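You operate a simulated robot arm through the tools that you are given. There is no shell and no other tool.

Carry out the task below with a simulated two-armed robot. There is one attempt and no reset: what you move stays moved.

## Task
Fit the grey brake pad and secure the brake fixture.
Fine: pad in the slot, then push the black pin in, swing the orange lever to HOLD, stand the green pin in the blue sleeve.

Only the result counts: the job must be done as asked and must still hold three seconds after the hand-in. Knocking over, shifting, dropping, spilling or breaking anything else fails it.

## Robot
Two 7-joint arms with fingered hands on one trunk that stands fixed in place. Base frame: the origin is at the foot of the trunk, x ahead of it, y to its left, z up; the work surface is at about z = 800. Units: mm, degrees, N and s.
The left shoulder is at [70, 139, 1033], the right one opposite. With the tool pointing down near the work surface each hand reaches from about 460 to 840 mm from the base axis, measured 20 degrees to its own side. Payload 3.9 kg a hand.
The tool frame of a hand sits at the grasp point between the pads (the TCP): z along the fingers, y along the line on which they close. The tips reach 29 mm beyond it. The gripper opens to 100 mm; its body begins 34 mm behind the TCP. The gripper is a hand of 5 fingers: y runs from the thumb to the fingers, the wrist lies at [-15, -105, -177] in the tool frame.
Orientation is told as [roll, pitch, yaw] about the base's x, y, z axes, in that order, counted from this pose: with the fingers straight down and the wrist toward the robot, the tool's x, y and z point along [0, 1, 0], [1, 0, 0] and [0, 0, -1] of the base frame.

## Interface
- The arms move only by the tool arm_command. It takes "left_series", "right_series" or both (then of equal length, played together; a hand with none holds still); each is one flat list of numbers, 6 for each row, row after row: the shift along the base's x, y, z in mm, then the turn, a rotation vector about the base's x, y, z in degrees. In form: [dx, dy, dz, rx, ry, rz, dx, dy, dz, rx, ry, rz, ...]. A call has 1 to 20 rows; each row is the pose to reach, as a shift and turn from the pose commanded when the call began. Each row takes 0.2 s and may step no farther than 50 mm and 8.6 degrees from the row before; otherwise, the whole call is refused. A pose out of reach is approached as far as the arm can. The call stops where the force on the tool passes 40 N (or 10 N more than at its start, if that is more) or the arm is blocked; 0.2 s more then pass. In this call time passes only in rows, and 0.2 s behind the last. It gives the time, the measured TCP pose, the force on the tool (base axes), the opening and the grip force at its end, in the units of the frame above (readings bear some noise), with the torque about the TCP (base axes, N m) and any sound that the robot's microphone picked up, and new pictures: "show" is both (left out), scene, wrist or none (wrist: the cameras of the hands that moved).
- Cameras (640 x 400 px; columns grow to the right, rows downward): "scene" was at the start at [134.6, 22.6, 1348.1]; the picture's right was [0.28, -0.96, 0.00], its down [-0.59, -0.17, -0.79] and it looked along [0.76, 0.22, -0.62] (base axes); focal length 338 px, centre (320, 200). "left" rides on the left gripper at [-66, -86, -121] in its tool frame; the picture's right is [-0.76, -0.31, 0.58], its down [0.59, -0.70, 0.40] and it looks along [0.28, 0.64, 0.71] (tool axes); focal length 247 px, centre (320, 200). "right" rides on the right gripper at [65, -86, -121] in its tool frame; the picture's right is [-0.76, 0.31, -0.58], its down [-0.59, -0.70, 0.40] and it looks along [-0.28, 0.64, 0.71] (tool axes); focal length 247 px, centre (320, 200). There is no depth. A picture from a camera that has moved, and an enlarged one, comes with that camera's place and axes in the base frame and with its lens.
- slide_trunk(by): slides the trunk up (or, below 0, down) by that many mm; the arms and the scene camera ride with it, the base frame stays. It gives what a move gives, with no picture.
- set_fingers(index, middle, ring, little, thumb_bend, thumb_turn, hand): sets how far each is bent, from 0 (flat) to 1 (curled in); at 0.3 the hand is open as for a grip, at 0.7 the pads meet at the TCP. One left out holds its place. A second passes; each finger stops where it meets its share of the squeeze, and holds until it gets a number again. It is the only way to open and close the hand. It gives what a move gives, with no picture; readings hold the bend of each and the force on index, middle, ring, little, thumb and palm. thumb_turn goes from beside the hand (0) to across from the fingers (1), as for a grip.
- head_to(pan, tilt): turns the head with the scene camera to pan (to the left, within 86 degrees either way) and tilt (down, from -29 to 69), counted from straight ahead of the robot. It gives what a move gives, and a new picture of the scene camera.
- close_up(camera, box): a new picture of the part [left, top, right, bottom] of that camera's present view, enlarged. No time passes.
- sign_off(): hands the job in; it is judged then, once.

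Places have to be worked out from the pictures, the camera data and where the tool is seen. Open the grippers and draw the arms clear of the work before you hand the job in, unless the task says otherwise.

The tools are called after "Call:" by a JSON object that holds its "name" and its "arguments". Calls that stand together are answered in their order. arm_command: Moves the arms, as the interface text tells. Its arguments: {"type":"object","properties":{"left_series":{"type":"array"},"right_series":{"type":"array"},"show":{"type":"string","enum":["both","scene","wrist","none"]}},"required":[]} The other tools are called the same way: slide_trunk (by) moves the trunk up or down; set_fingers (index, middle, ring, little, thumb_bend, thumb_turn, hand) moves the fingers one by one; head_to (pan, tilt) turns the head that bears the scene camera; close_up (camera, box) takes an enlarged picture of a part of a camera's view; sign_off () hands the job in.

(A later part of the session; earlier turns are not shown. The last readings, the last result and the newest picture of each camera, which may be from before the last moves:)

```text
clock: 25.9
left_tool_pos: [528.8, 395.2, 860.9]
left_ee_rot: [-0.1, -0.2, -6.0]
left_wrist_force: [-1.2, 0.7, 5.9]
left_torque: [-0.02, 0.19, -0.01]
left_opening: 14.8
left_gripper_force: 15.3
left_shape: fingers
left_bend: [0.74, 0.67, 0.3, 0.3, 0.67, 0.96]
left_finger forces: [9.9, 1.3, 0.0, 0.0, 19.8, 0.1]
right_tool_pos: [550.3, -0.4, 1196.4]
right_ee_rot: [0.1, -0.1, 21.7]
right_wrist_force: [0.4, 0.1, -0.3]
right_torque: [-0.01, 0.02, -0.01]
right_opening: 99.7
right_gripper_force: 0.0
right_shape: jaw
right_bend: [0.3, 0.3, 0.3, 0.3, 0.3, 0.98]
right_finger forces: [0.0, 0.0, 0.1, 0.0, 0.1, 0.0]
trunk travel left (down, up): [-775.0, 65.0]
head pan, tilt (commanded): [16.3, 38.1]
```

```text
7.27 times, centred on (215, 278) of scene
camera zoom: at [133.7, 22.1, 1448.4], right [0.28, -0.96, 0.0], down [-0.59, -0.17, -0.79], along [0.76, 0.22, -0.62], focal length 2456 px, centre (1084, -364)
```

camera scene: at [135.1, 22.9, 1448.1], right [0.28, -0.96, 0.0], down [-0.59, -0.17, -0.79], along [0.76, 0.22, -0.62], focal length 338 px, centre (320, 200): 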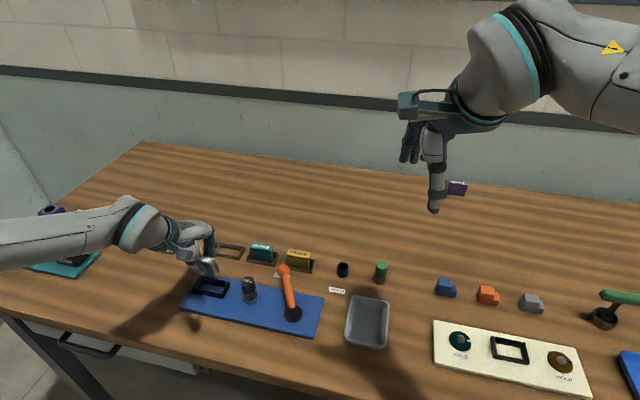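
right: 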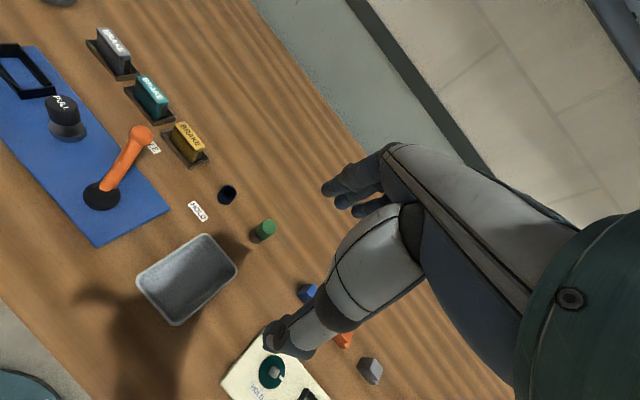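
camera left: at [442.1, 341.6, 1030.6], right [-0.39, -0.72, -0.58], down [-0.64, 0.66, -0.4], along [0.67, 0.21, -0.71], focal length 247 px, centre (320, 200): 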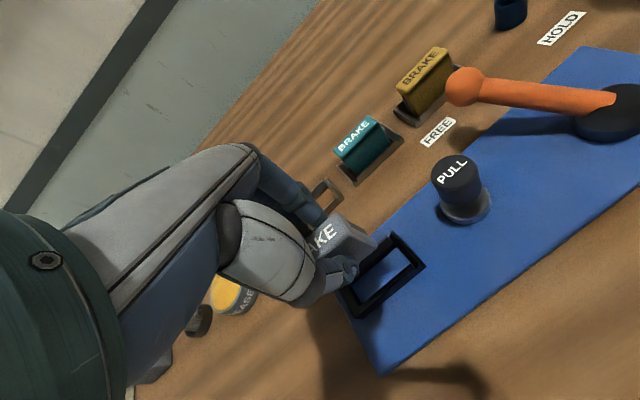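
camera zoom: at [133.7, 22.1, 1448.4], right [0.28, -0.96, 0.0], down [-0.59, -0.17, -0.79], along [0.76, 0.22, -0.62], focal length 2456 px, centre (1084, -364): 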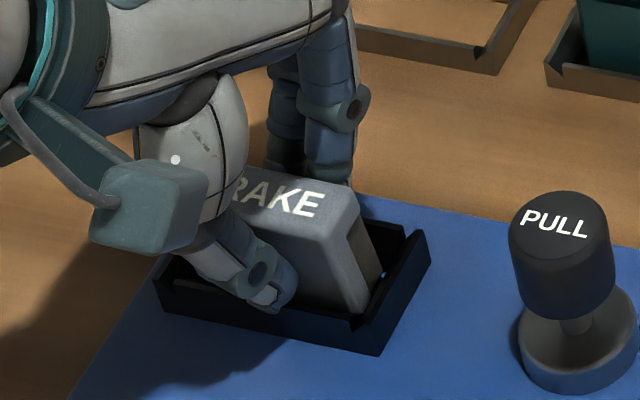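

The thumb load jumped to 20 N with 7 N upward, so the thumb tip has met the front rim while the pad is about 6 mm off the floor and already inside the walls. I'll lift 1.5 mm to relieve the thumb and release so the pad drops in.

Call:
{"name": "arm_command", "arguments": {"left_series": [0, 0, 1.5, 0, 0, 0], "show": "none"}}

Call:
{"name": "set_fingers", "arguments": {"hand": "left", "index": 0.6, "middle": 0.6, "thumb_bend": 0.6}}

Call:
{"name": "close_up", "arguments": {"camera": "left", "box": [310, 195, 430, 300]}}

Call:
{"name": "close_up", "arguments": {"camera": "scene", "box": [180, 250, 250, 305]}}

```text
clock: 26.3
left_tool_pos: [528.7, 395.8, 860.3]
left_ee_rot: [0.0, 0.0, -5.9]
left_wrist_force: [0.2, 0.3, 0.4]
left_torque: [-0.04, 0.01, -0.01]
left_opening: 14.6
left_gripper_force: 12.5
left_shape: fingers
left_bend: [0.74, 0.67, 0.3, 0.3, 0.67, 0.96]
left_finger forces: [10.2, 1.3, 0.0, 0.0, 14.0, 0.1]
right_tool_pos: [550.9, 0.3, 1196.8]
right_ee_rot: [0.1, -0.2, 21.7]
right_wrist_force: [0.3, -0.2, -0.1]
right_torque: [0.0, -0.03, 0.01]
right_opening: 99.6
right_gripper_force: 0.2
right_shape: jaw
right_bend: [0.3, 0.3, 0.3, 0.3, 0.3, 0.98]
right_finger forces: [0.0, 0.1, 0.0, 0.0, 0.0, 0.1]
trunk travel left (down, up): [-775.0, 65.0]
head pan, tilt (commanded): [16.3, 38.1]
```

```text
clock: 27.3
left_tool_pos: [528.7, 396.2, 861.1]
left_ee_rot: [-0.1, 0.0, -5.9]
left_wrist_force: [0.0, 0.2, -1.3]
left_torque: [0.02, 0.03, 0.01]
left_opening: 25.8
left_gripper_force: 0.1
left_shape: fingers
left_bend: [0.6, 0.6, 0.3, 0.3, 0.6, 0.97]
left_finger forces: [0.0, 0.0, 0.0, 0.0, 0.0, 0.0]
right_tool_pos: [550.3, 1.1, 1195.0]
right_ee_rot: [0.1, -0.1, 21.7]
right_wrist_force: [-0.4, -0.2, 0.2]
right_torque: [-0.02, 0.02, 0.01]
right_opening: 100.1
right_gripper_force: 0.1
right_shape: jaw
right_bend: [0.3, 0.3, 0.3, 0.3, 0.3, 0.98]
right_finger forces: [0.0, 0.0, 0.0, 0.0, 0.0, 0.0]
trunk travel left (down, up): [-775.0, 65.0]
head pan, tilt (commanded): [16.3, 38.1]
```

```text
3.81 times, centred on (370, 248) of left
camera zoom: at [435.9, 338.8, 980.2], right [-0.38, -0.72, -0.58], down [-0.64, 0.66, -0.4], along [0.67, 0.21, -0.71], focal length 941 px, centre (130, 19)
```

zoom: 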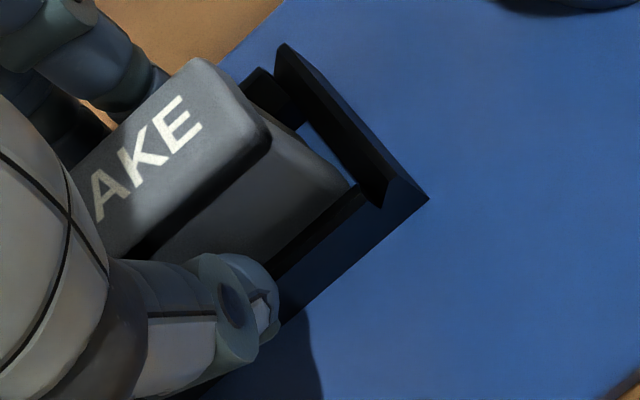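

```text
7.27 times, centred on (215, 278) of scene
camera zoom: at [134.6, 22.6, 1448.1], right [0.28, -0.96, 0.0], down [-0.59, -0.17, -0.79], along [0.76, 0.22, -0.62], focal length 2456 px, centre (1084, -364)
```

zoom: 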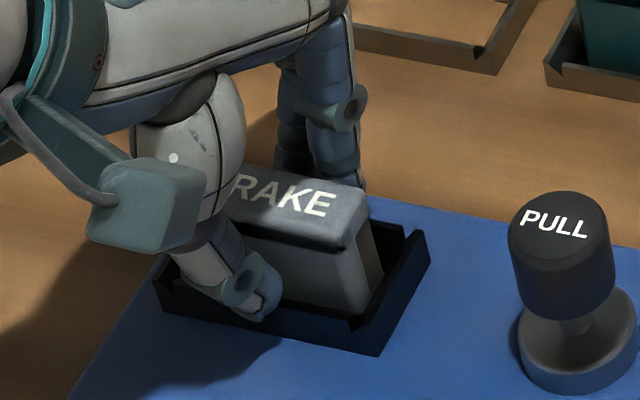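

The pad dropped upright into the slot, with its top at about z 845, consistent with being seated. I'll open fully and rise to inspect it.

Call:
{"name": "set_fingers", "arguments": {"hand": "left", "index": 0.35, "middle": 0.35, "ring": 0.3, "little": 0.3, "thumb_bend": 0.35}}

Call:
{"name": "arm_command", "arguments": {"left_series": [0, 0, 15, 0, 0, 0, 0, 0, 40, 0, 0, 0, -10, 20, 75, 0, 0, 2, -20, 40, 90, 0, 0, 4], "show": "both"}}

Call:
{"name": "close_up", "arguments": {"camera": "scene", "box": [180, 240, 270, 310]}}

Call:
{"name": "close_up", "arguments": {"camera": "left", "box": [300, 180, 460, 300]}}

```text
clock: 28.3
left_tool_pos: [527.4, 394.8, 860.9]
left_ee_rot: [-0.1, 0.1, -6.1]
left_wrist_force: [0.5, -0.6, -0.2]
left_torque: [-0.04, 0.0, 0.03]
left_opening: 86.3
left_gripper_force: 0.1
left_shape: fingers
left_bend: [0.35, 0.35, 0.3, 0.3, 0.35, 0.97]
left_finger forces: [0.1, 0.1, 0.0, 0.0, 0.1, 0.0]
right_tool_pos: [550.4, -0.3, 1197.1]
right_ee_rot: [0.1, -0.1, 21.7]
right_wrist_force: [-0.3, 0.3, -0.4]
right_torque: [0.0, -0.01, 0.01]
right_opening: 99.8
right_gripper_force: 0.0
right_shape: jaw
right_bend: [0.3, 0.3, 0.3, 0.3, 0.3, 0.98]
right_finger forces: [0.1, 0.0, 0.0, 0.1, 0.0, 0.0]
trunk travel left (down, up): [-775.0, 65.0]
head pan, tilt (commanded): [16.3, 38.1]
```

```text
clock: 29.3
left_tool_pos: [522.0, 420.8, 934.0]
left_ee_rot: [0.1, 0.0, -1.8]
left_wrist_force: [0.0, -0.8, 0.3]
left_torque: [-0.03, 0.01, -0.04]
left_opening: 86.5
left_gripper_force: 0.0
left_shape: fingers
left_bend: [0.35, 0.35, 0.3, 0.3, 0.35, 0.98]
left_finger forces: [0.1, 0.1, 0.1, 0.0, 0.0, 0.0]
left hand out of reach, approached as far as the arm can: row 3, 4
right_tool_pos: [551.4, -0.5, 1195.2]
right_ee_rot: [0.0, 0.0, 21.6]
right_wrist_force: [0.3, -0.2, 0.5]
right_torque: [0.0, 0.01, 0.0]
right_opening: 99.8
right_gripper_force: 0.1
right_shape: jaw
right_bend: [0.3, 0.3, 0.3, 0.3, 0.3, 0.98]
right_finger forces: [0.0, 0.0, 0.0, 0.1, 0.1, 0.0]
trunk travel left (down, up): [-775.0, 65.0]
head pan, tilt (commanded): [16.3, 38.1]
camera scene: at [135.3, 23.1, 1448.0], right [0.28, -0.96, 0.0], down [-0.59, -0.17, -0.79], along [0.76, 0.22, -0.62], focal length 338 px, centre (320, 200)
camera left: at [433.7, 356.6, 1053.8], right [-0.33, -0.75, -0.58], down [-0.68, 0.61, -0.4], along [0.65, 0.26, -0.71], focal length 247 px, centre (320, 200)
```

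scene: 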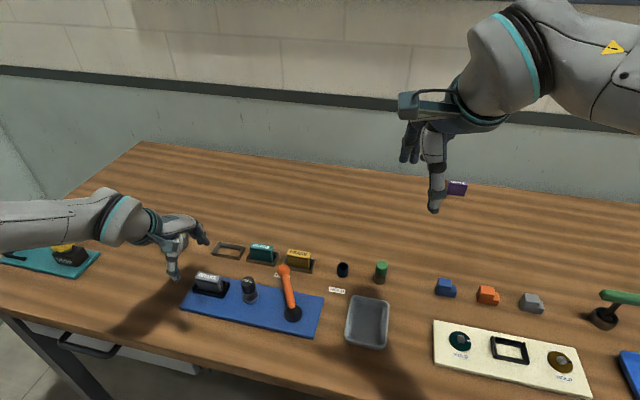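
left: 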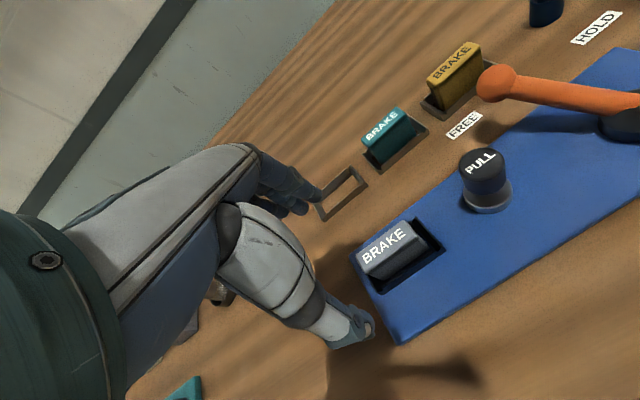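

```text
5.71 times, centred on (225, 275) of scene
camera zoom: at [135.3, 23.1, 1448.0], right [0.28, -0.96, 0.0], down [-0.59, -0.17, -0.79], along [0.76, 0.22, -0.62], focal length 1930 px, centre (863, -229)
```

zoom: 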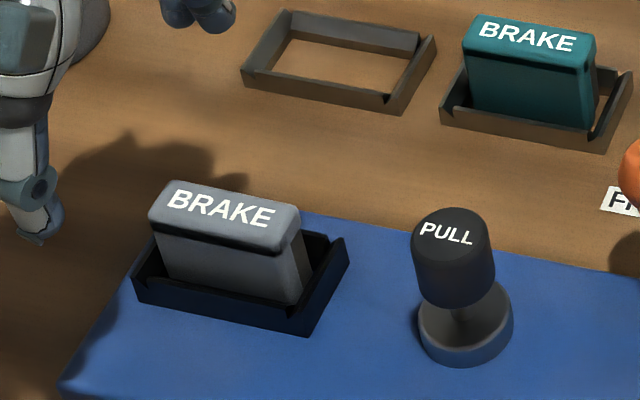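

```text
3.33 times, centred on (380, 240) of left
camera zoom: at [433.7, 356.6, 1053.8], right [-0.33, -0.75, -0.58], down [-0.68, 0.61, -0.4], along [0.65, 0.26, -0.71], focal length 823 px, centre (120, 67)
```

zoom: 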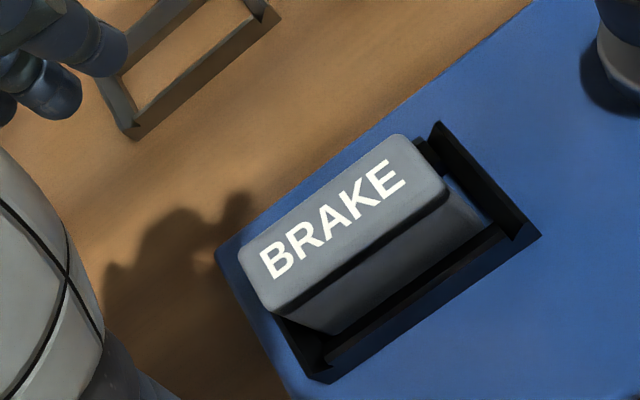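

The pad is seated: triangulating a plate corner puts the plate top near z 815, so a seated 39 mm pad should top out near 854, and I measure about 856. Next is the PULL pin, whose knob top is near [531, 299, 870]. I'll pinch the left fingers into a solid tip and move above it.

Call:
{"name": "set_fingers", "arguments": {"hand": "left", "index": 0.7, "middle": 0.7, "ring": 0.7, "little": 0.7, "thumb_bend": 0.7}}

Call:
{"name": "arm_command", "arguments": {"left_series": [2, -40, 2, 0, 0, 0.5, 5, -80, 4, 0, 0, 1, 9, -120, 6, 0, 0, 1.8], "show": "both"}}

Call:
{"name": "close_up", "arguments": {"camera": "left", "box": [250, 180, 430, 320]}}

Call:
{"name": "close_up", "arguments": {"camera": "scene", "box": [180, 210, 290, 310]}}

```text
clock: 30.3
left_tool_pos: [521.1, 419.9, 934.0]
left_ee_rot: [0.1, -0.1, -2.0]
left_wrist_force: [0.0, 0.9, -0.2]
left_torque: [-0.03, 0.02, -0.03]
left_opening: 1.7
left_gripper_force: 0.1
left_shape: fingers
left_bend: [0.7, 0.7, 0.7, 0.7, 0.7, 0.98]
left_finger forces: [0.0, 0.0, 0.0, 0.0, 0.1, 0.1]
right_tool_pos: [550.4, -0.6, 1195.5]
right_ee_rot: [0.1, -0.1, 21.7]
right_wrist_force: [0.1, 0.6, 0.0]
right_torque: [0.03, 0.01, 0.0]
right_opening: 99.7
right_gripper_force: 0.0
right_shape: jaw
right_bend: [0.3, 0.3, 0.3, 0.3, 0.3, 0.98]
right_finger forces: [0.0, 0.0, 0.1, 0.1, 0.0, 0.0]
trunk travel left (down, up): [-775.0, 65.0]
head pan, tilt (commanded): [16.3, 38.1]
```

```text
clock: 31.1
left_tool_pos: [529.4, 300.0, 939.7]
left_ee_rot: [0.0, 0.0, -0.2]
left_wrist_force: [-0.5, 0.1, 0.5]
left_torque: [0.04, 0.0, 0.0]
left_opening: 1.9
left_gripper_force: 0.0
left_shape: fingers
left_bend: [0.7, 0.7, 0.7, 0.7, 0.7, 0.98]
left_finger forces: [0.0, 0.0, 0.0, 0.0, 0.0, 0.0]
right_tool_pos: [550.6, -0.9, 1195.5]
right_ee_rot: [0.2, -0.1, 21.8]
right_wrist_force: [0.7, -0.3, -0.5]
right_torque: [0.01, 0.01, 0.0]
right_opening: 100.0
right_gripper_force: 0.0
right_shape: jaw
right_bend: [0.3, 0.3, 0.3, 0.3, 0.3, 0.98]
right_finger forces: [0.0, 0.1, 0.1, 0.0, 0.1, 0.0]
trunk travel left (down, up): [-775.0, 65.0]
head pan, tilt (commanded): [16.3, 38.1]
camera scene: at [135.2, 20.9, 1448.1], right [0.28, -0.96, 0.0], down [-0.59, -0.17, -0.79], along [0.76, 0.22, -0.62], focal length 338 px, centre (320, 200)
camera left: at [444.7, 232.9, 1059.2], right [-0.31, -0.76, -0.58], down [-0.7, 0.59, -0.4], along [0.64, 0.28, -0.71], focal length 247 px, centre (320, 200)
```

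scene: 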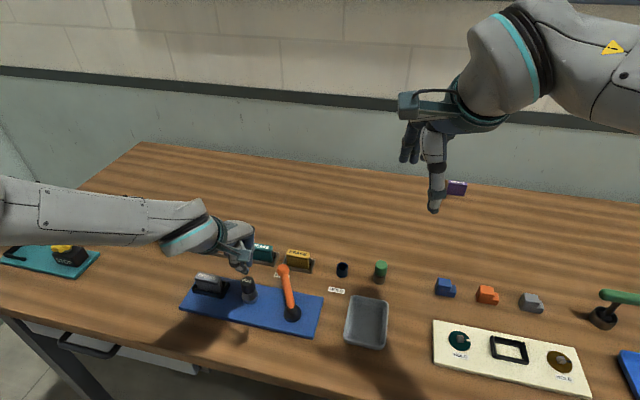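
left: 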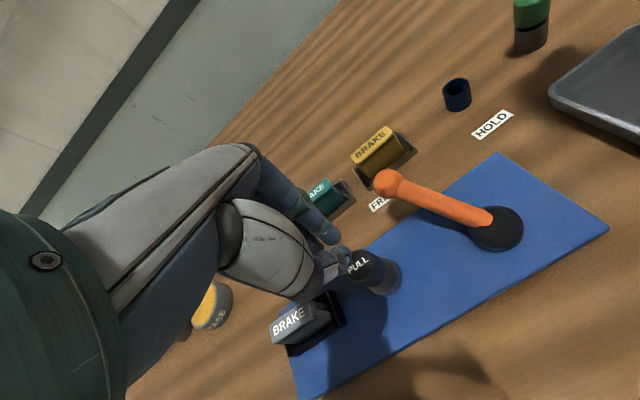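

```text
2.86 times, centred on (340, 250) of left
camera zoom: at [444.7, 232.9, 1059.2], right [-0.31, -0.76, -0.58], down [-0.7, 0.59, -0.4], along [0.64, 0.28, -0.71], focal length 706 px, centre (263, 57)
```

zoom: 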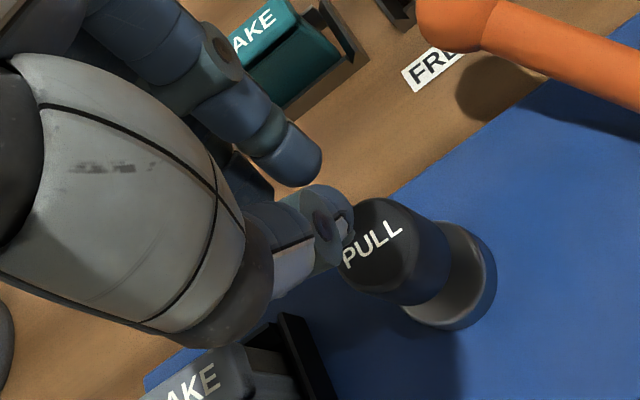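

```text
4.00 times, centred on (235, 260) of scene
camera zoom: at [135.2, 20.9, 1448.1], right [0.28, -0.96, 0.0], down [-0.59, -0.17, -0.79], along [0.76, 0.22, -0.62], focal length 1351 px, centre (660, -40)
```

zoom: 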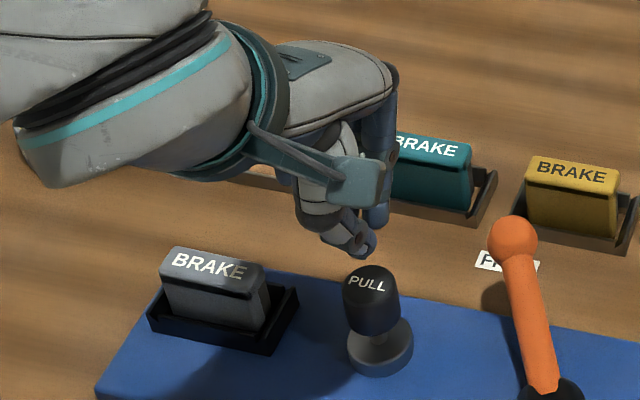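

The thumb and index tips are near [528, 294, 908] and the knob's top centre is near [528, 297, 875]. I'll nudge 3 mm left and lower close to the knob.

Call:
{"name": "arm_command", "arguments": {"left_series": [0, 2, -12, 0, 0, 0, 0, 3, -24, 0, 0, 0], "show": "none"}}

Call:
{"name": "close_up", "arguments": {"camera": "left", "box": [270, 190, 430, 310]}}

Call:
{"name": "close_up", "arguments": {"camera": "scene", "box": [210, 240, 280, 310]}}

```text
clock: 31.7
left_tool_pos: [531.3, 303.1, 915.9]
left_ee_rot: [-0.1, 0.0, -0.1]
left_wrist_force: [-0.4, -0.4, -0.1]
left_torque: [-0.02, 0.02, -0.01]
left_opening: 1.7
left_gripper_force: 0.1
left_shape: fingers
left_bend: [0.7, 0.7, 0.7, 0.7, 0.7, 0.98]
left_finger forces: [0.1, 0.0, 0.0, 0.1, 0.0, 0.0]
right_tool_pos: [551.6, 0.1, 1195.0]
right_ee_rot: [0.1, -0.1, 21.7]
right_wrist_force: [-0.1, -0.4, -0.9]
right_torque: [-0.01, 0.0, -0.01]
right_opening: 99.8
right_gripper_force: 0.1
right_shape: jaw
right_bend: [0.3, 0.3, 0.3, 0.3, 0.3, 0.98]
right_finger forces: [0.0, 0.0, 0.0, 0.0, 0.1, 0.0]
trunk travel left (down, up): [-775.0, 65.0]
head pan, tilt (commanded): [16.3, 38.1]
```

```text
3.33 times, centred on (350, 250) of left
camera zoom: at [445.1, 237.8, 1035.2], right [-0.31, -0.76, -0.58], down [-0.7, 0.59, -0.4], along [0.64, 0.28, -0.71], focal length 823 px, centre (220, 33)
```

zoom: 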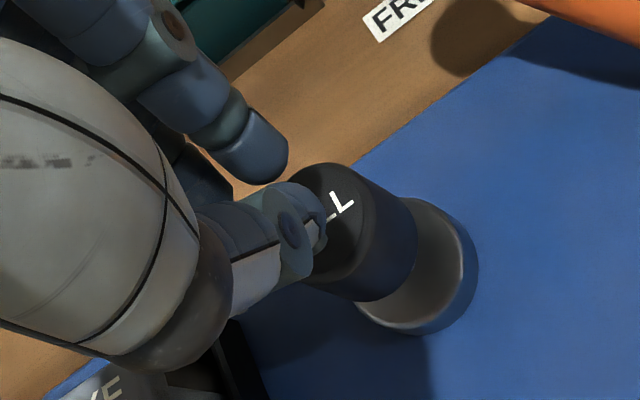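

```text
5.71 times, centred on (245, 275) of scene
camera zoom: at [135.0, 22.4, 1448.1], right [0.28, -0.96, 0.0], down [-0.59, -0.17, -0.79], along [0.76, 0.22, -0.62], focal length 1930 px, centre (749, -229)
```

zoom: 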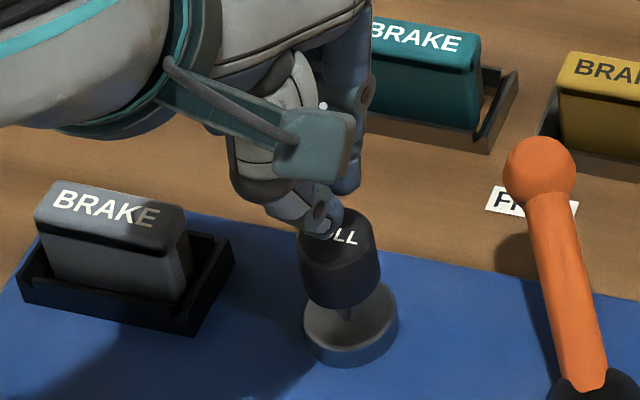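

Thumb and index tips are both over the knob's top. I'll push down in small steps, watching the force.

Call:
{"name": "arm_command", "arguments": {"left_series": [0, 0, -4, 0, 0, 0, 0, 0, -8, 0, 0, 0, 0, 0, -11, 0, 0, 0, 0, 0, -14, 0, 0, 0, 0, 0, -17, 0, 0, 0], "show": "none"}}

Call:
{"name": "close_up", "arguments": {"camera": "left", "box": [270, 190, 430, 310]}}

Call:
{"name": "close_up", "arguments": {"camera": "scene", "box": [210, 240, 280, 310]}}

```text
clock: 32.9
left_tool_pos: [529.7, 304.6, 900.6]
left_ee_rot: [-0.1, 0.0, -0.2]
left_wrist_force: [-0.1, -0.4, 0.6]
left_torque: [-0.01, -0.02, -0.02]
left_opening: 1.7
left_gripper_force: 0.1
left_shape: fingers
left_bend: [0.7, 0.7, 0.7, 0.7, 0.7, 0.98]
left_finger forces: [0.1, 0.0, 0.0, 0.0, 0.1, 0.1]
right_tool_pos: [551.5, 0.1, 1196.1]
right_ee_rot: [0.1, -0.1, 21.8]
right_wrist_force: [0.1, -0.2, 0.2]
right_torque: [-0.04, -0.01, 0.02]
right_opening: 99.9
right_gripper_force: 0.2
right_shape: jaw
right_bend: [0.3, 0.3, 0.3, 0.3, 0.3, 0.98]
right_finger forces: [0.0, 0.1, 0.0, 0.0, 0.1, 0.0]
trunk travel left (down, up): [-775.0, 65.0]
head pan, tilt (commanded): [16.3, 38.1]
```

```text
3.33 times, centred on (350, 250) of left
camera zoom: at [443.6, 238.2, 1019.4], right [-0.31, -0.76, -0.58], down [-0.7, 0.59, -0.4], along [0.64, 0.28, -0.71], focal length 823 px, centre (220, 33)
```

zoom: 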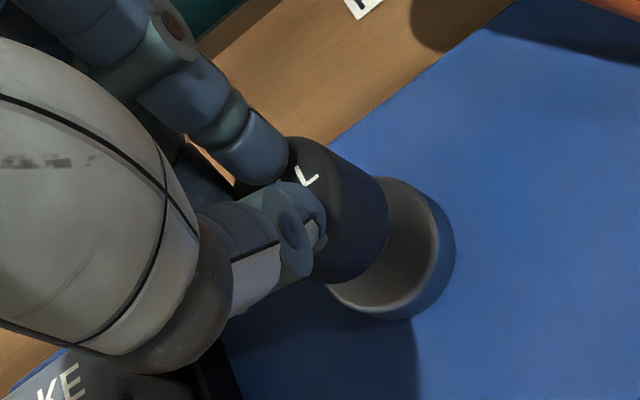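

```text
5.71 times, centred on (245, 275) of scene
camera zoom: at [134.6, 22.5, 1448.1], right [0.28, -0.96, 0.0], down [-0.59, -0.17, -0.79], along [0.76, 0.22, -0.62], focal length 1930 px, centre (749, -229)
```

zoom: 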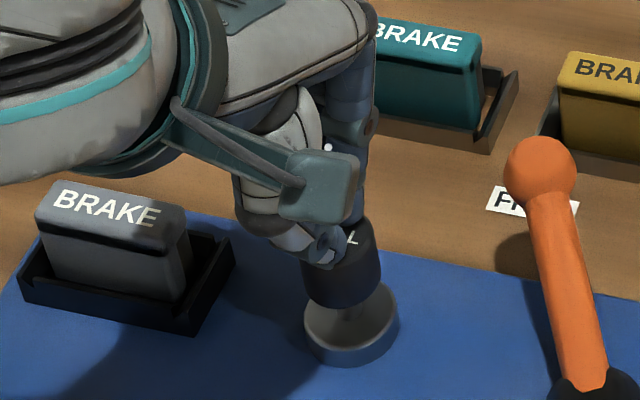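

There's no force yet and the tips are right at the knob's top surface. I'll continue down slowly.

Call:
{"name": "arm_command", "arguments": {"left_series": [1, 0, -3, 0, 0, 0, 2, 0, -6, 0, 0, 0, 2, 0, -9, 0, 0, 0, 2, 0, -12, 0, 0, 0], "show": "none"}}

Call:
{"name": "close_up", "arguments": {"camera": "left", "box": [270, 190, 430, 310]}}

Call:
{"name": "close_up", "arguments": {"camera": "scene", "box": [210, 240, 280, 310]}}

```text
clock: 33.9
left_tool_pos: [531.2, 303.7, 888.6]
left_ee_rot: [-0.1, 0.1, -0.2]
left_wrist_force: [-0.1, 0.6, 0.9]
left_torque: [-0.06, 0.01, 0.01]
left_opening: 1.6
left_gripper_force: 0.3
left_shape: fingers
left_bend: [0.7, 0.7, 0.7, 0.7, 0.7, 0.98]
left_finger forces: [0.1, 0.0, 0.0, 0.1, 1.0, 0.0]
right_tool_pos: [550.9, 0.6, 1195.4]
right_ee_rot: [0.2, -0.1, 21.7]
right_wrist_force: [0.7, 0.3, -0.1]
right_torque: [-0.01, 0.05, 0.03]
right_opening: 99.9
right_gripper_force: 0.1
right_shape: jaw
right_bend: [0.3, 0.3, 0.3, 0.3, 0.3, 0.98]
right_finger forces: [0.0, 0.0, 0.0, 0.0, 0.0, 0.0]
trunk travel left (down, up): [-775.0, 65.0]
head pan, tilt (commanded): [16.3, 38.1]
```

```text
3.33 times, centred on (350, 250) of left
camera zoom: at [445.9, 237.7, 1008.1], right [-0.31, -0.76, -0.58], down [-0.7, 0.59, -0.4], along [0.64, 0.28, -0.71], focal length 823 px, centre (220, 33)
```

zoom: 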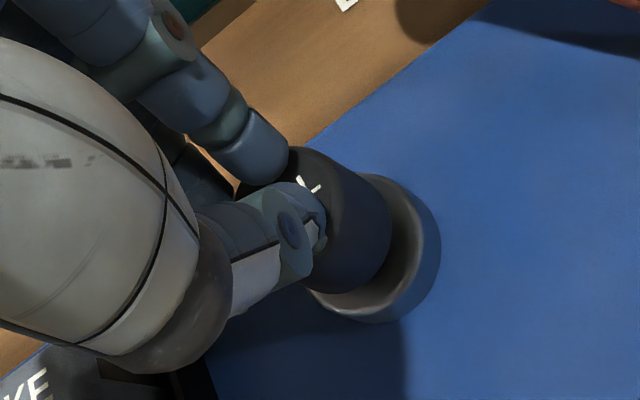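

```text
5.71 times, centred on (245, 275) of scene
camera zoom: at [134.6, 22.5, 1448.1], right [0.28, -0.96, 0.0], down [-0.59, -0.17, -0.79], along [0.76, 0.22, -0.62], focal length 1930 px, centre (749, -229)
```

zoom: 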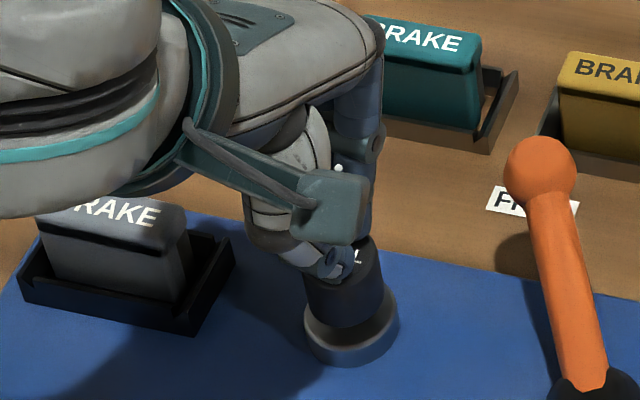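

The knob is sliding down with very little force and nearly touches its collar. I'll keep pressing until it stops.

Call:
{"name": "arm_command", "arguments": {"left_series": [0, 0, -3, 0, 0, 0, 0, 0, -6, 0, 0, 0, 0, 0, -9, 0, 0, 0, 0, 0, -11, 0, 0, 0], "show": "none"}}

Call:
{"name": "close_up", "arguments": {"camera": "left", "box": [270, 190, 430, 310]}}

Call:
{"name": "close_up", "arguments": {"camera": "scene", "box": [210, 240, 280, 310]}}

```text
clock: 34.9
left_tool_pos: [531.7, 302.8, 880.6]
left_ee_rot: [0.0, -0.4, -0.2]
left_wrist_force: [-3.5, 1.7, 18.7]
left_torque: [-0.07, 0.27, -0.02]
left_opening: 0.9
left_gripper_force: 9.6
left_shape: fingers
left_bend: [0.7, 0.7, 0.7, 0.7, 0.71, 0.98]
left_finger forces: [0.0, 1.4, 0.0, 0.1, 17.5, 0.0]
right_tool_pos: [547.3, -1.3, 1198.4]
right_ee_rot: [0.1, -0.3, 21.8]
right_wrist_force: [0.4, 0.2, 0.9]
right_torque: [0.01, 0.01, 0.06]
right_opening: 100.0
right_gripper_force: 0.0
right_shape: jaw
right_bend: [0.3, 0.3, 0.3, 0.3, 0.3, 0.98]
right_finger forces: [0.0, 0.0, 0.0, 0.0, 0.1, 0.0]
trunk travel left (down, up): [-775.0, 65.0]
head pan, tilt (commanded): [16.3, 38.1]
```

```text
3.33 times, centred on (350, 250) of left
camera zoom: at [444.3, 236.9, 1000.1], right [-0.31, -0.76, -0.58], down [-0.7, 0.59, -0.4], along [0.65, 0.28, -0.71], focal length 823 px, centre (220, 33)
```

zoom: 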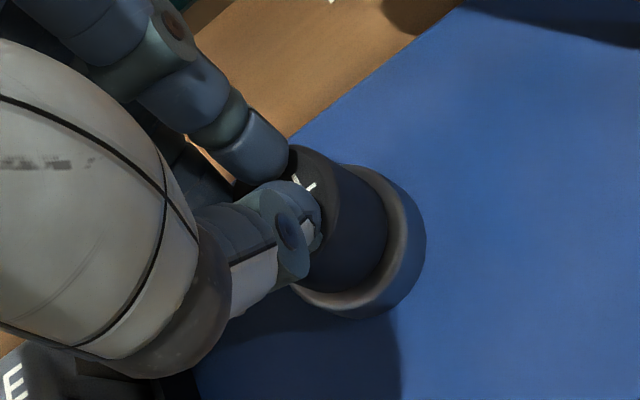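

```text
5.71 times, centred on (245, 275) of scene
camera zoom: at [131.2, 21.3, 1448.8], right [0.28, -0.96, 0.0], down [-0.59, -0.17, -0.79], along [0.76, 0.22, -0.61], focal length 1930 px, centre (749, -229)
```

zoom: 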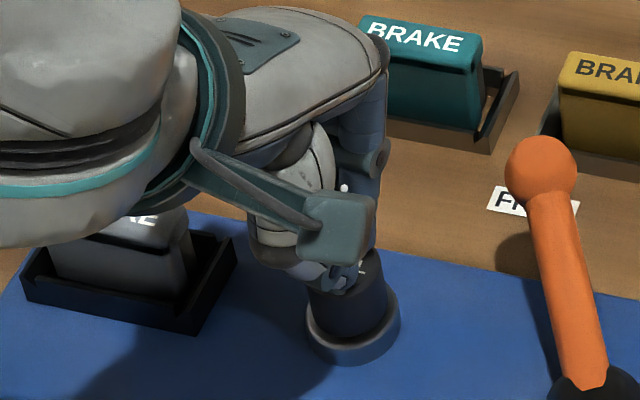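

Force has risen to 19 N with the knob in its collar, so it's probably at the end of its travel. I'll press slightly more to confirm it's fully home.

Call:
{"name": "arm_command", "arguments": {"left_series": [0, 0, -1.5, 0, 0, 0, 0, 0, -2.5, 0, 0, 0, 0, 0, -2.5, 0, 0, 0], "show": "none"}}

Call:
{"name": "close_up", "arguments": {"camera": "scene", "box": [210, 240, 280, 310]}}

```text
clock: 35.9
left_tool_pos: [533.9, 303.6, 880.7]
left_ee_rot: [0.0, -0.9, -0.3]
left_wrist_force: [-8.1, 0.1, 27.0]
left_torque: [-0.19, 0.57, -0.04]
left_opening: 3.8
left_gripper_force: 13.6
left_shape: fingers
left_bend: [0.7, 0.7, 0.7, 0.7, 0.71, 0.98]
left_finger forces: [0.0, 0.1, 0.0, 0.1, 27.5, 0.0]
right_tool_pos: [547.4, -1.5, 1197.1]
right_ee_rot: [0.2, -0.3, 21.7]
right_wrist_force: [0.6, -0.7, 0.1]
right_torque: [-0.03, 0.0, 0.01]
right_opening: 99.6
right_gripper_force: 0.0
right_shape: jaw
right_bend: [0.3, 0.3, 0.3, 0.3, 0.3, 0.98]
right_finger forces: [0.0, 0.1, 0.1, 0.0, 0.1, 0.1]
trunk travel left (down, up): [-775.0, 65.0]
head pan, tilt (commanded): [16.3, 38.1]
stopped in row 3 (left hand): the force on the tool passed its limit at 40 N (the readings are from after the stop); the commanded pose is now the measured one
```

```text
5.71 times, centred on (245, 275) of scene
camera zoom: at [130.6, 21.2, 1448.4], right [0.28, -0.96, 0.0], down [-0.59, -0.17, -0.79], along [0.76, 0.22, -0.61], focal length 1930 px, centre (749, -229)
```

zoom: 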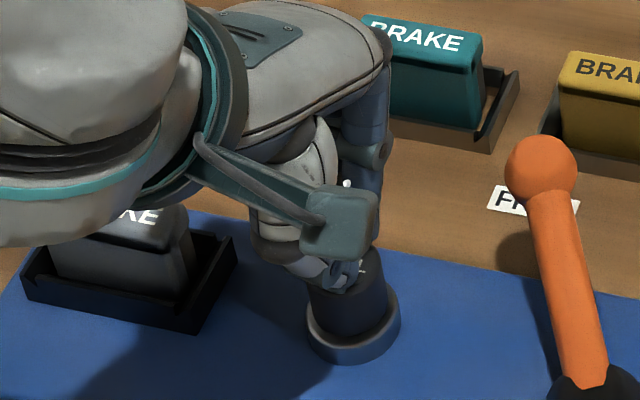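

The force hit 40 N with no further travel, so the pin is fully in. I'll rise and check that it stays down.

Call:
{"name": "arm_command", "arguments": {"left_series": [0, 0, 15, 0, 0, 0, 0, 0, 40, 0, 0, 0, 0, 0, 60, 0, 0, 0], "show": "both"}}

Call:
{"name": "close_up", "arguments": {"camera": "scene", "box": [180, 230, 290, 310]}}

Call:
{"name": "close_up", "arguments": {"camera": "left", "box": [250, 140, 540, 340]}}

```text
clock: 36.7
left_tool_pos: [533.4, 305.7, 937.2]
left_ee_rot: [0.0, -0.3, -0.2]
left_wrist_force: [0.0, -0.6, 1.0]
left_torque: [-0.01, 0.0, -0.01]
left_opening: 1.5
left_gripper_force: 0.0
left_shape: fingers
left_bend: [0.7, 0.7, 0.7, 0.7, 0.7, 0.98]
left_finger forces: [0.0, 0.0, 0.0, 0.0, 0.1, 0.0]
right_tool_pos: [551.4, 0.3, 1195.6]
right_ee_rot: [0.1, 0.0, 21.7]
right_wrist_force: [0.2, 0.3, -0.1]
right_torque: [0.01, 0.01, 0.0]
right_opening: 99.8
right_gripper_force: 0.0
right_shape: jaw
right_bend: [0.3, 0.3, 0.3, 0.3, 0.3, 0.98]
right_finger forces: [0.0, 0.0, 0.0, 0.0, 0.1, 0.0]
trunk travel left (down, up): [-775.0, 65.0]
head pan, tilt (commanded): [16.3, 38.1]
camera scene: at [135.0, 22.4, 1448.0], right [0.28, -0.96, 0.0], down [-0.59, -0.17, -0.79], along [0.76, 0.22, -0.62], focal length 338 px, centre (320, 200)
camera left: at [446.9, 238.2, 1056.3], right [-0.31, -0.76, -0.58], down [-0.7, 0.59, -0.4], along [0.65, 0.28, -0.71], focal length 247 px, centre (320, 200)
```

scene: 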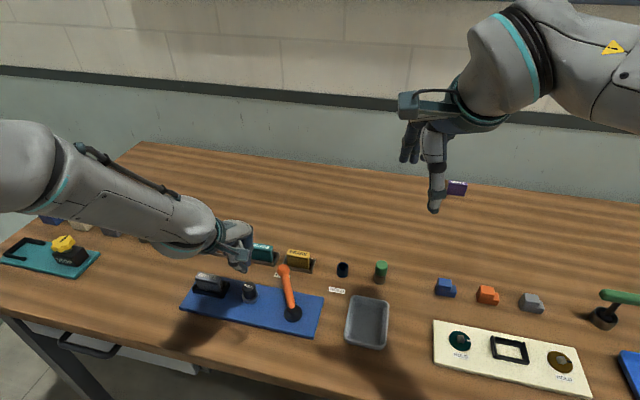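
left: 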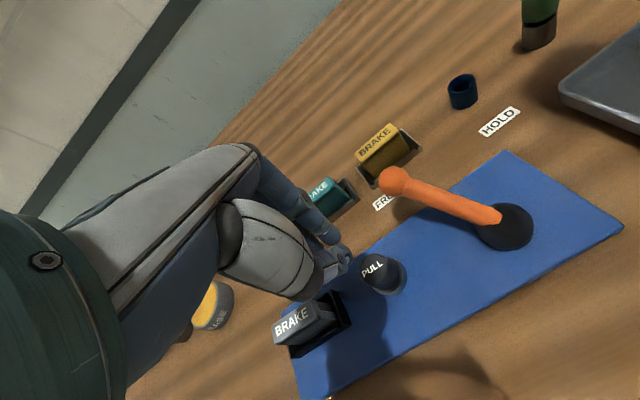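

```text
5.00 times, centred on (235, 270) of scene
camera zoom: at [135.0, 22.4, 1448.0], right [0.28, -0.96, 0.0], down [-0.59, -0.17, -0.79], along [0.76, 0.22, -0.62], focal length 1688 px, centre (745, -150)
```

zoom: 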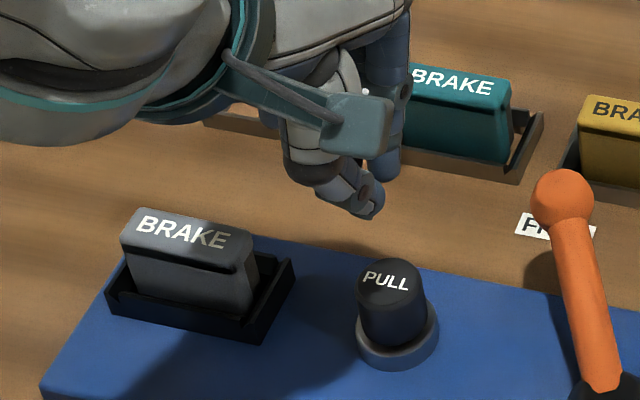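

```text
2.00 times, centred on (395, 240) of left
camera zoom: at [446.9, 238.2, 1056.3], right [-0.31, -0.76, -0.58], down [-0.7, 0.59, -0.4], along [0.65, 0.28, -0.71], focal length 494 px, centre (170, 120)
```

zoom: 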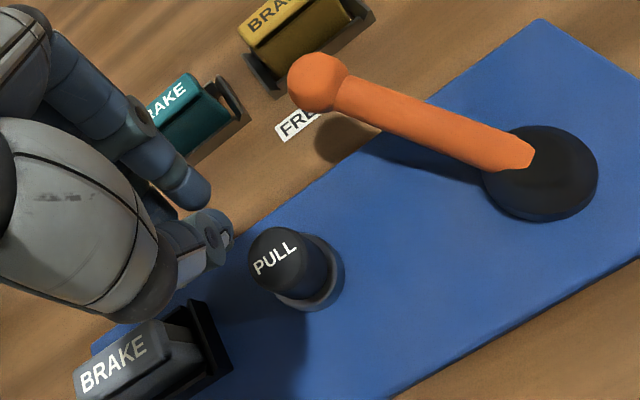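

The pin stays down and the pad is still upright. For the lever, the hub is near [516, 194] and the ball near [587, 240, 860], about 33° from forward, while HOLD lies at about −37°. I'll put the closed fingers on the lever's left side near the ball to push it round.

Call:
{"name": "arm_command", "arguments": {"left_series": [14, -15, 0, 0, 0, 0, 28, -30, -4, 0, 0, 0, 28, -30, -30, 0, 0, 0, 28, -30, -50, 0, 0, 0, 28, -30, -64, 0, 0, 0], "show": "both"}}

Call:
{"name": "close_up", "arguments": {"camera": "left", "box": [250, 140, 540, 340]}}

Call:
{"name": "close_up", "arguments": {"camera": "scene", "box": [210, 230, 330, 330]}}

```text
clock: 37.9
left_tool_pos: [562.1, 275.4, 872.7]
left_ee_rot: [0.1, -0.3, -0.1]
left_wrist_force: [0.0, 0.3, -0.1]
left_torque: [0.0, 0.02, 0.01]
left_opening: 1.4
left_gripper_force: 0.1
left_shape: fingers
left_bend: [0.7, 0.7, 0.7, 0.7, 0.7, 0.98]
left_finger forces: [0.1, 0.0, 0.0, 0.1, 0.1, 0.0]
right_tool_pos: [550.6, -0.5, 1196.0]
right_ee_rot: [0.0, -0.1, 21.7]
right_wrist_force: [0.1, 0.7, 0.8]
right_torque: [0.01, -0.01, 0.01]
right_opening: 100.1
right_gripper_force: 0.1
right_shape: jaw
right_bend: [0.3, 0.3, 0.3, 0.3, 0.3, 0.98]
right_finger forces: [0.0, 0.1, 0.1, 0.1, 0.1, 0.0]
trunk travel left (down, up): [-775.0, 65.0]
head pan, tilt (commanded): [16.3, 38.1]
camera scene: at [135.1, 22.8, 1448.1], right [0.28, -0.96, 0.0], down [-0.59, -0.17, -0.79], along [0.76, 0.22, -0.62], focal length 338 px, centre (320, 200)
camera left: at [476.8, 208.9, 992.2], right [-0.31, -0.76, -0.58], down [-0.7, 0.59, -0.4], along [0.65, 0.28, -0.71], focal length 247 px, centre (320, 200)
```

scene: 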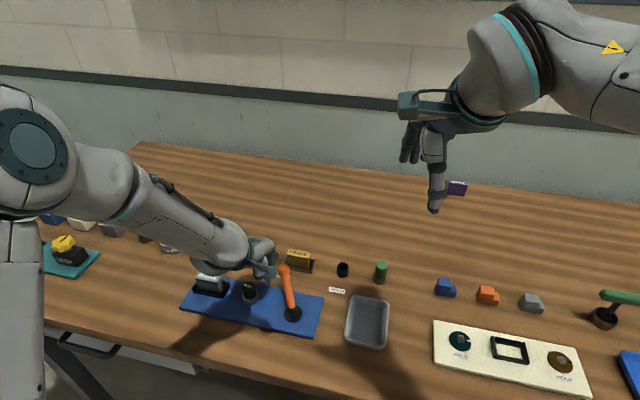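
left: 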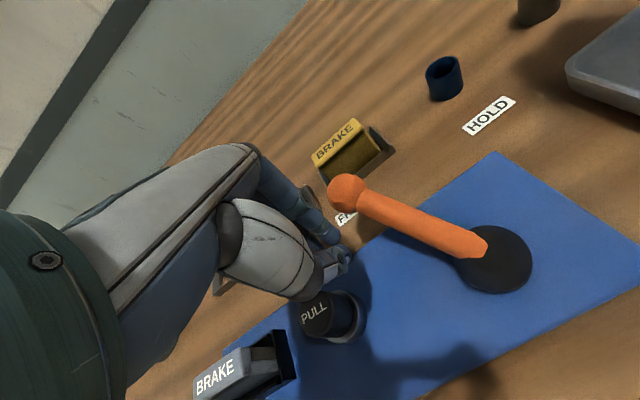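

```text
2.00 times, centred on (395, 240) of left
camera zoom: at [476.8, 208.9, 992.2], right [-0.31, -0.76, -0.58], down [-0.7, 0.59, -0.4], along [0.65, 0.28, -0.71], focal length 494 px, centre (170, 120)
```

zoom: 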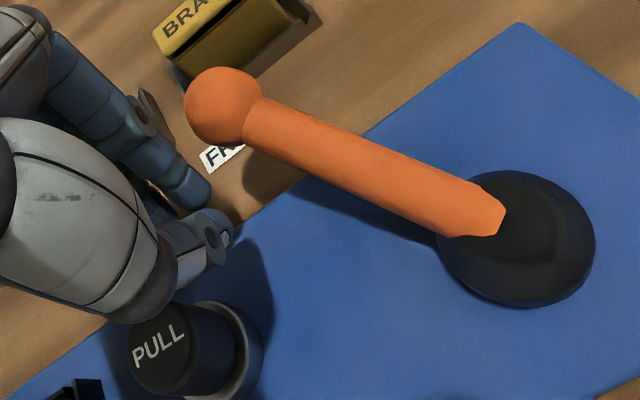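

```text
4.00 times, centred on (270, 280) of scene
camera zoom: at [135.1, 22.8, 1448.1], right [0.28, -0.96, 0.0], down [-0.59, -0.17, -0.79], along [0.76, 0.22, -0.62], focal length 1351 px, centre (520, -120)
```

zoom: 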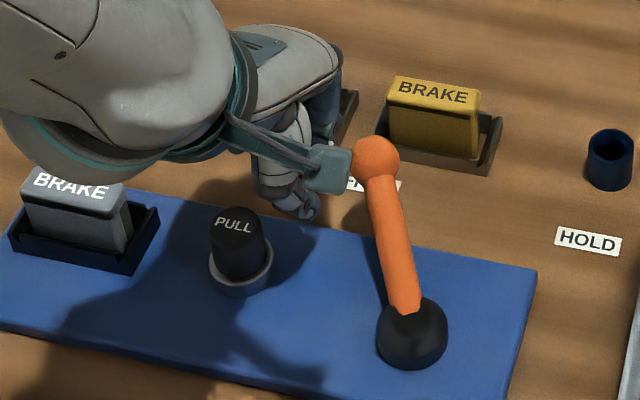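

The fingers are at [562, 275] on the lever's left, clear of the PULL knob. I'll push along the arc toward HOLD in small steps.

Call:
{"name": "arm_command", "arguments": {"left_series": [3, -7, 0, 0, 0, 0, 6, -13, 0, 0, 0, 0, 12.5, -20.3, 0, 0, 0, 0, 19, -27.6, 0, 0, 0, 0, 23.4, -35.5, 0, 0, 0, 0, 27.7, -43.4, 0, 0, 0, 0], "show": "none"}}

Call:
{"name": "close_up", "arguments": {"camera": "left", "box": [250, 140, 540, 340]}}

Call:
{"name": "close_up", "arguments": {"camera": "scene", "box": [210, 230, 370, 340]}}

```text
clock: 39.3
left_tool_pos: [589.8, 231.3, 873.0]
left_ee_rot: [0.0, -0.5, -0.2]
left_wrist_force: [-0.7, 1.2, 0.8]
left_torque: [0.02, 0.03, -0.03]
left_opening: 0.2
left_gripper_force: 1.0
left_shape: fingers
left_bend: [0.7, 0.7, 0.7, 0.7, 0.7, 0.98]
left_finger forces: [1.2, 0.1, 0.0, 0.0, 0.1, 0.0]
right_tool_pos: [550.4, 0.3, 1195.1]
right_ee_rot: [0.1, -0.1, 21.7]
right_wrist_force: [-0.2, -1.0, 0.0]
right_torque: [0.0, 0.01, -0.01]
right_opening: 99.9
right_gripper_force: 0.0
right_shape: jaw
right_bend: [0.3, 0.3, 0.3, 0.3, 0.3, 0.98]
right_finger forces: [0.0, 0.0, 0.1, 0.0, 0.1, 0.0]
trunk travel left (down, up): [-775.0, 65.0]
head pan, tilt (commanded): [16.3, 38.1]
```

```text
2.00 times, centred on (395, 240) of left
camera zoom: at [503.3, 165.2, 992.3], right [-0.31, -0.76, -0.58], down [-0.7, 0.59, -0.4], along [0.65, 0.28, -0.71], focal length 494 px, centre (170, 120)
```

zoom: 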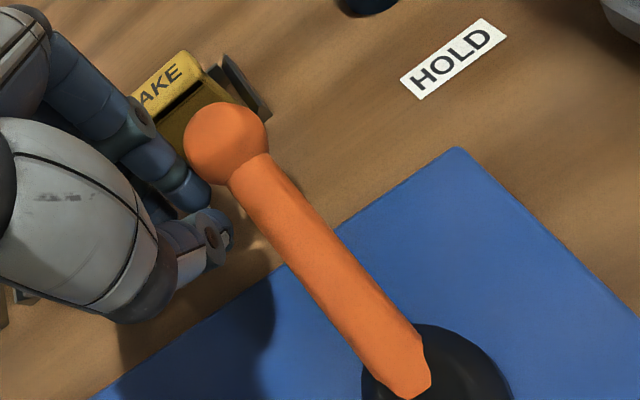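

```text
3.64 times, centred on (290, 285) of scene
camera zoom: at [134.7, 22.2, 1448.1], right [0.28, -0.96, 0.0], down [-0.59, -0.17, -0.79], along [0.76, 0.22, -0.62], focal length 1228 px, centre (429, -109)
```

zoom: 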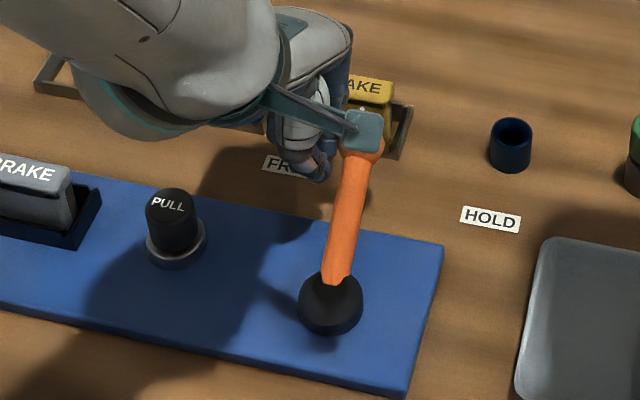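

The lever moves freely with under 2 N and is now at about 5°. I'll continue along the arc.

Call:
{"name": "arm_command", "arguments": {"left_series": [2.5, -8, 0, 0, 0, 0, 4.9, -16.2, 0, 0, 0, 0, 5.9, -23, 0, 0, 0, 0, 6.8, -29.9, 0, 0, 0, 0, 6.6, -36.3, 0, 0, 0, 0, 6.3, -43.7, 0, 0, 0, 0], "show": "none"}}

Call:
{"name": "close_up", "arguments": {"camera": "left", "box": [250, 140, 540, 340]}}

Call:
{"name": "close_up", "arguments": {"camera": "scene", "box": [210, 230, 370, 340]}}

```text
clock: 40.7
left_tool_pos: [595.3, 188.4, 873.4]
left_ee_rot: [-0.1, -0.4, 0.0]
left_wrist_force: [-0.6, 4.3, 0.1]
left_torque: [0.07, 0.02, -0.03]
left_opening: 0.5
left_gripper_force: 1.2
left_shape: fingers
left_bend: [0.7, 0.7, 0.7, 0.7, 0.7, 0.98]
left_finger forces: [1.7, 0.0, 0.0, 0.0, 1.8, 0.0]
right_tool_pos: [550.5, 0.8, 1196.1]
right_ee_rot: [0.0, -0.1, 21.7]
right_wrist_force: [-0.4, 0.0, 0.0]
right_torque: [-0.01, 0.0, -0.01]
right_opening: 100.0
right_gripper_force: 0.0
right_shape: jaw
right_bend: [0.3, 0.3, 0.3, 0.3, 0.3, 0.98]
right_finger forces: [0.1, 0.0, 0.1, 0.0, 0.1, 0.0]
trunk travel left (down, up): [-775.0, 65.0]
head pan, tilt (commanded): [16.3, 38.1]
```

```text
2.00 times, centred on (395, 240) of left
camera zoom: at [508.1, 121.8, 992.4], right [-0.31, -0.76, -0.58], down [-0.7, 0.59, -0.4], along [0.65, 0.28, -0.71], focal length 494 px, centre (170, 120)
```

zoom: 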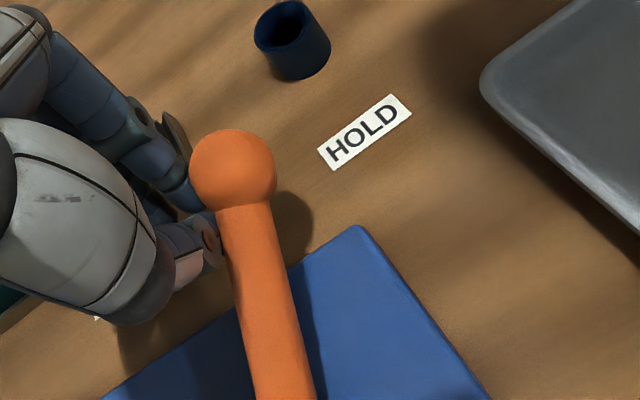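

```text
3.64 times, centred on (290, 285) of scene
camera zoom: at [134.3, 23.1, 1448.1], right [0.28, -0.96, 0.0], down [-0.59, -0.17, -0.79], along [0.76, 0.22, -0.62], focal length 1228 px, centre (429, -109)
```

zoom: 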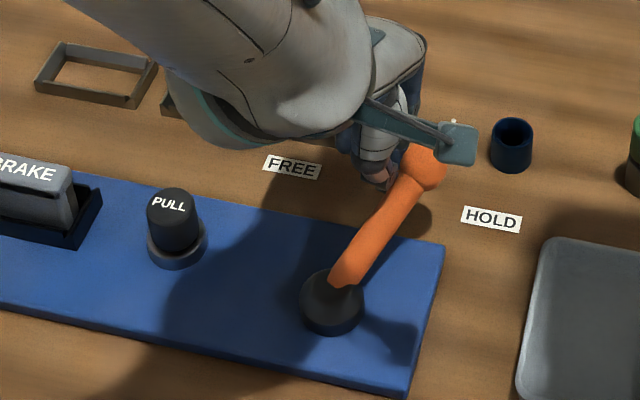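

The lever is at about −23°, so roughly 14° remain. I'll push on toward the HOLD direction.

Call:
{"name": "arm_command", "arguments": {"left_series": [-0.7, -3.8, 0, 0, 0, 0, -1.4, -7.6, 0, 0, 0, 0, -2.2, -10.8, 0, 0, 0, 0, -3, -13.8, 0, 0, 0, 0], "show": "none"}}

Call:
{"name": "close_up", "arguments": {"camera": "left", "box": [250, 140, 540, 340]}}

Call:
{"name": "close_up", "arguments": {"camera": "scene", "box": [210, 230, 370, 340]}}

```text
clock: 41.7
left_tool_pos: [591.5, 174.7, 874.1]
left_ee_rot: [0.0, -0.5, -0.2]
left_wrist_force: [-0.6, 5.3, 0.9]
left_torque: [0.08, 0.04, -0.06]
left_opening: 2.1
left_gripper_force: 2.2
left_shape: fingers
left_bend: [0.7, 0.7, 0.7, 0.7, 0.7, 1.0]
left_finger forces: [0.5, 0.0, 0.0, 0.0, 4.4, 0.1]
right_tool_pos: [550.3, 1.2, 1196.3]
right_ee_rot: [0.0, -0.1, 21.8]
right_wrist_force: [-0.8, 0.6, -0.5]
right_torque: [0.0, 0.0, 0.02]
right_opening: 99.7
right_gripper_force: 0.1
right_shape: jaw
right_bend: [0.3, 0.3, 0.3, 0.3, 0.3, 0.98]
right_finger forces: [0.0, 0.0, 0.0, 0.0, 0.1, 0.1]
trunk travel left (down, up): [-775.0, 65.0]
head pan, tilt (commanded): [16.3, 38.1]
```

```text
2.00 times, centred on (395, 240) of left
camera zoom: at [505.8, 108.4, 992.1], right [-0.31, -0.76, -0.58], down [-0.7, 0.59, -0.4], along [0.65, 0.28, -0.71], focal length 494 px, centre (170, 120)
```

zoom: 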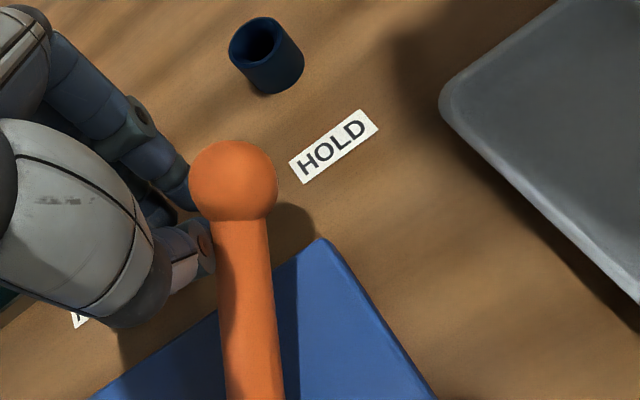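

```text
3.64 times, centred on (290, 285) of scene
camera zoom: at [134.3, 23.5, 1448.1], right [0.28, -0.96, 0.0], down [-0.59, -0.17, -0.79], along [0.76, 0.22, -0.62], focal length 1228 px, centre (429, -109)
```

zoom: 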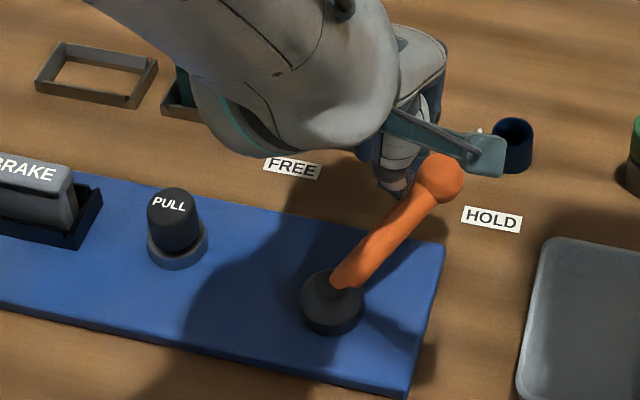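

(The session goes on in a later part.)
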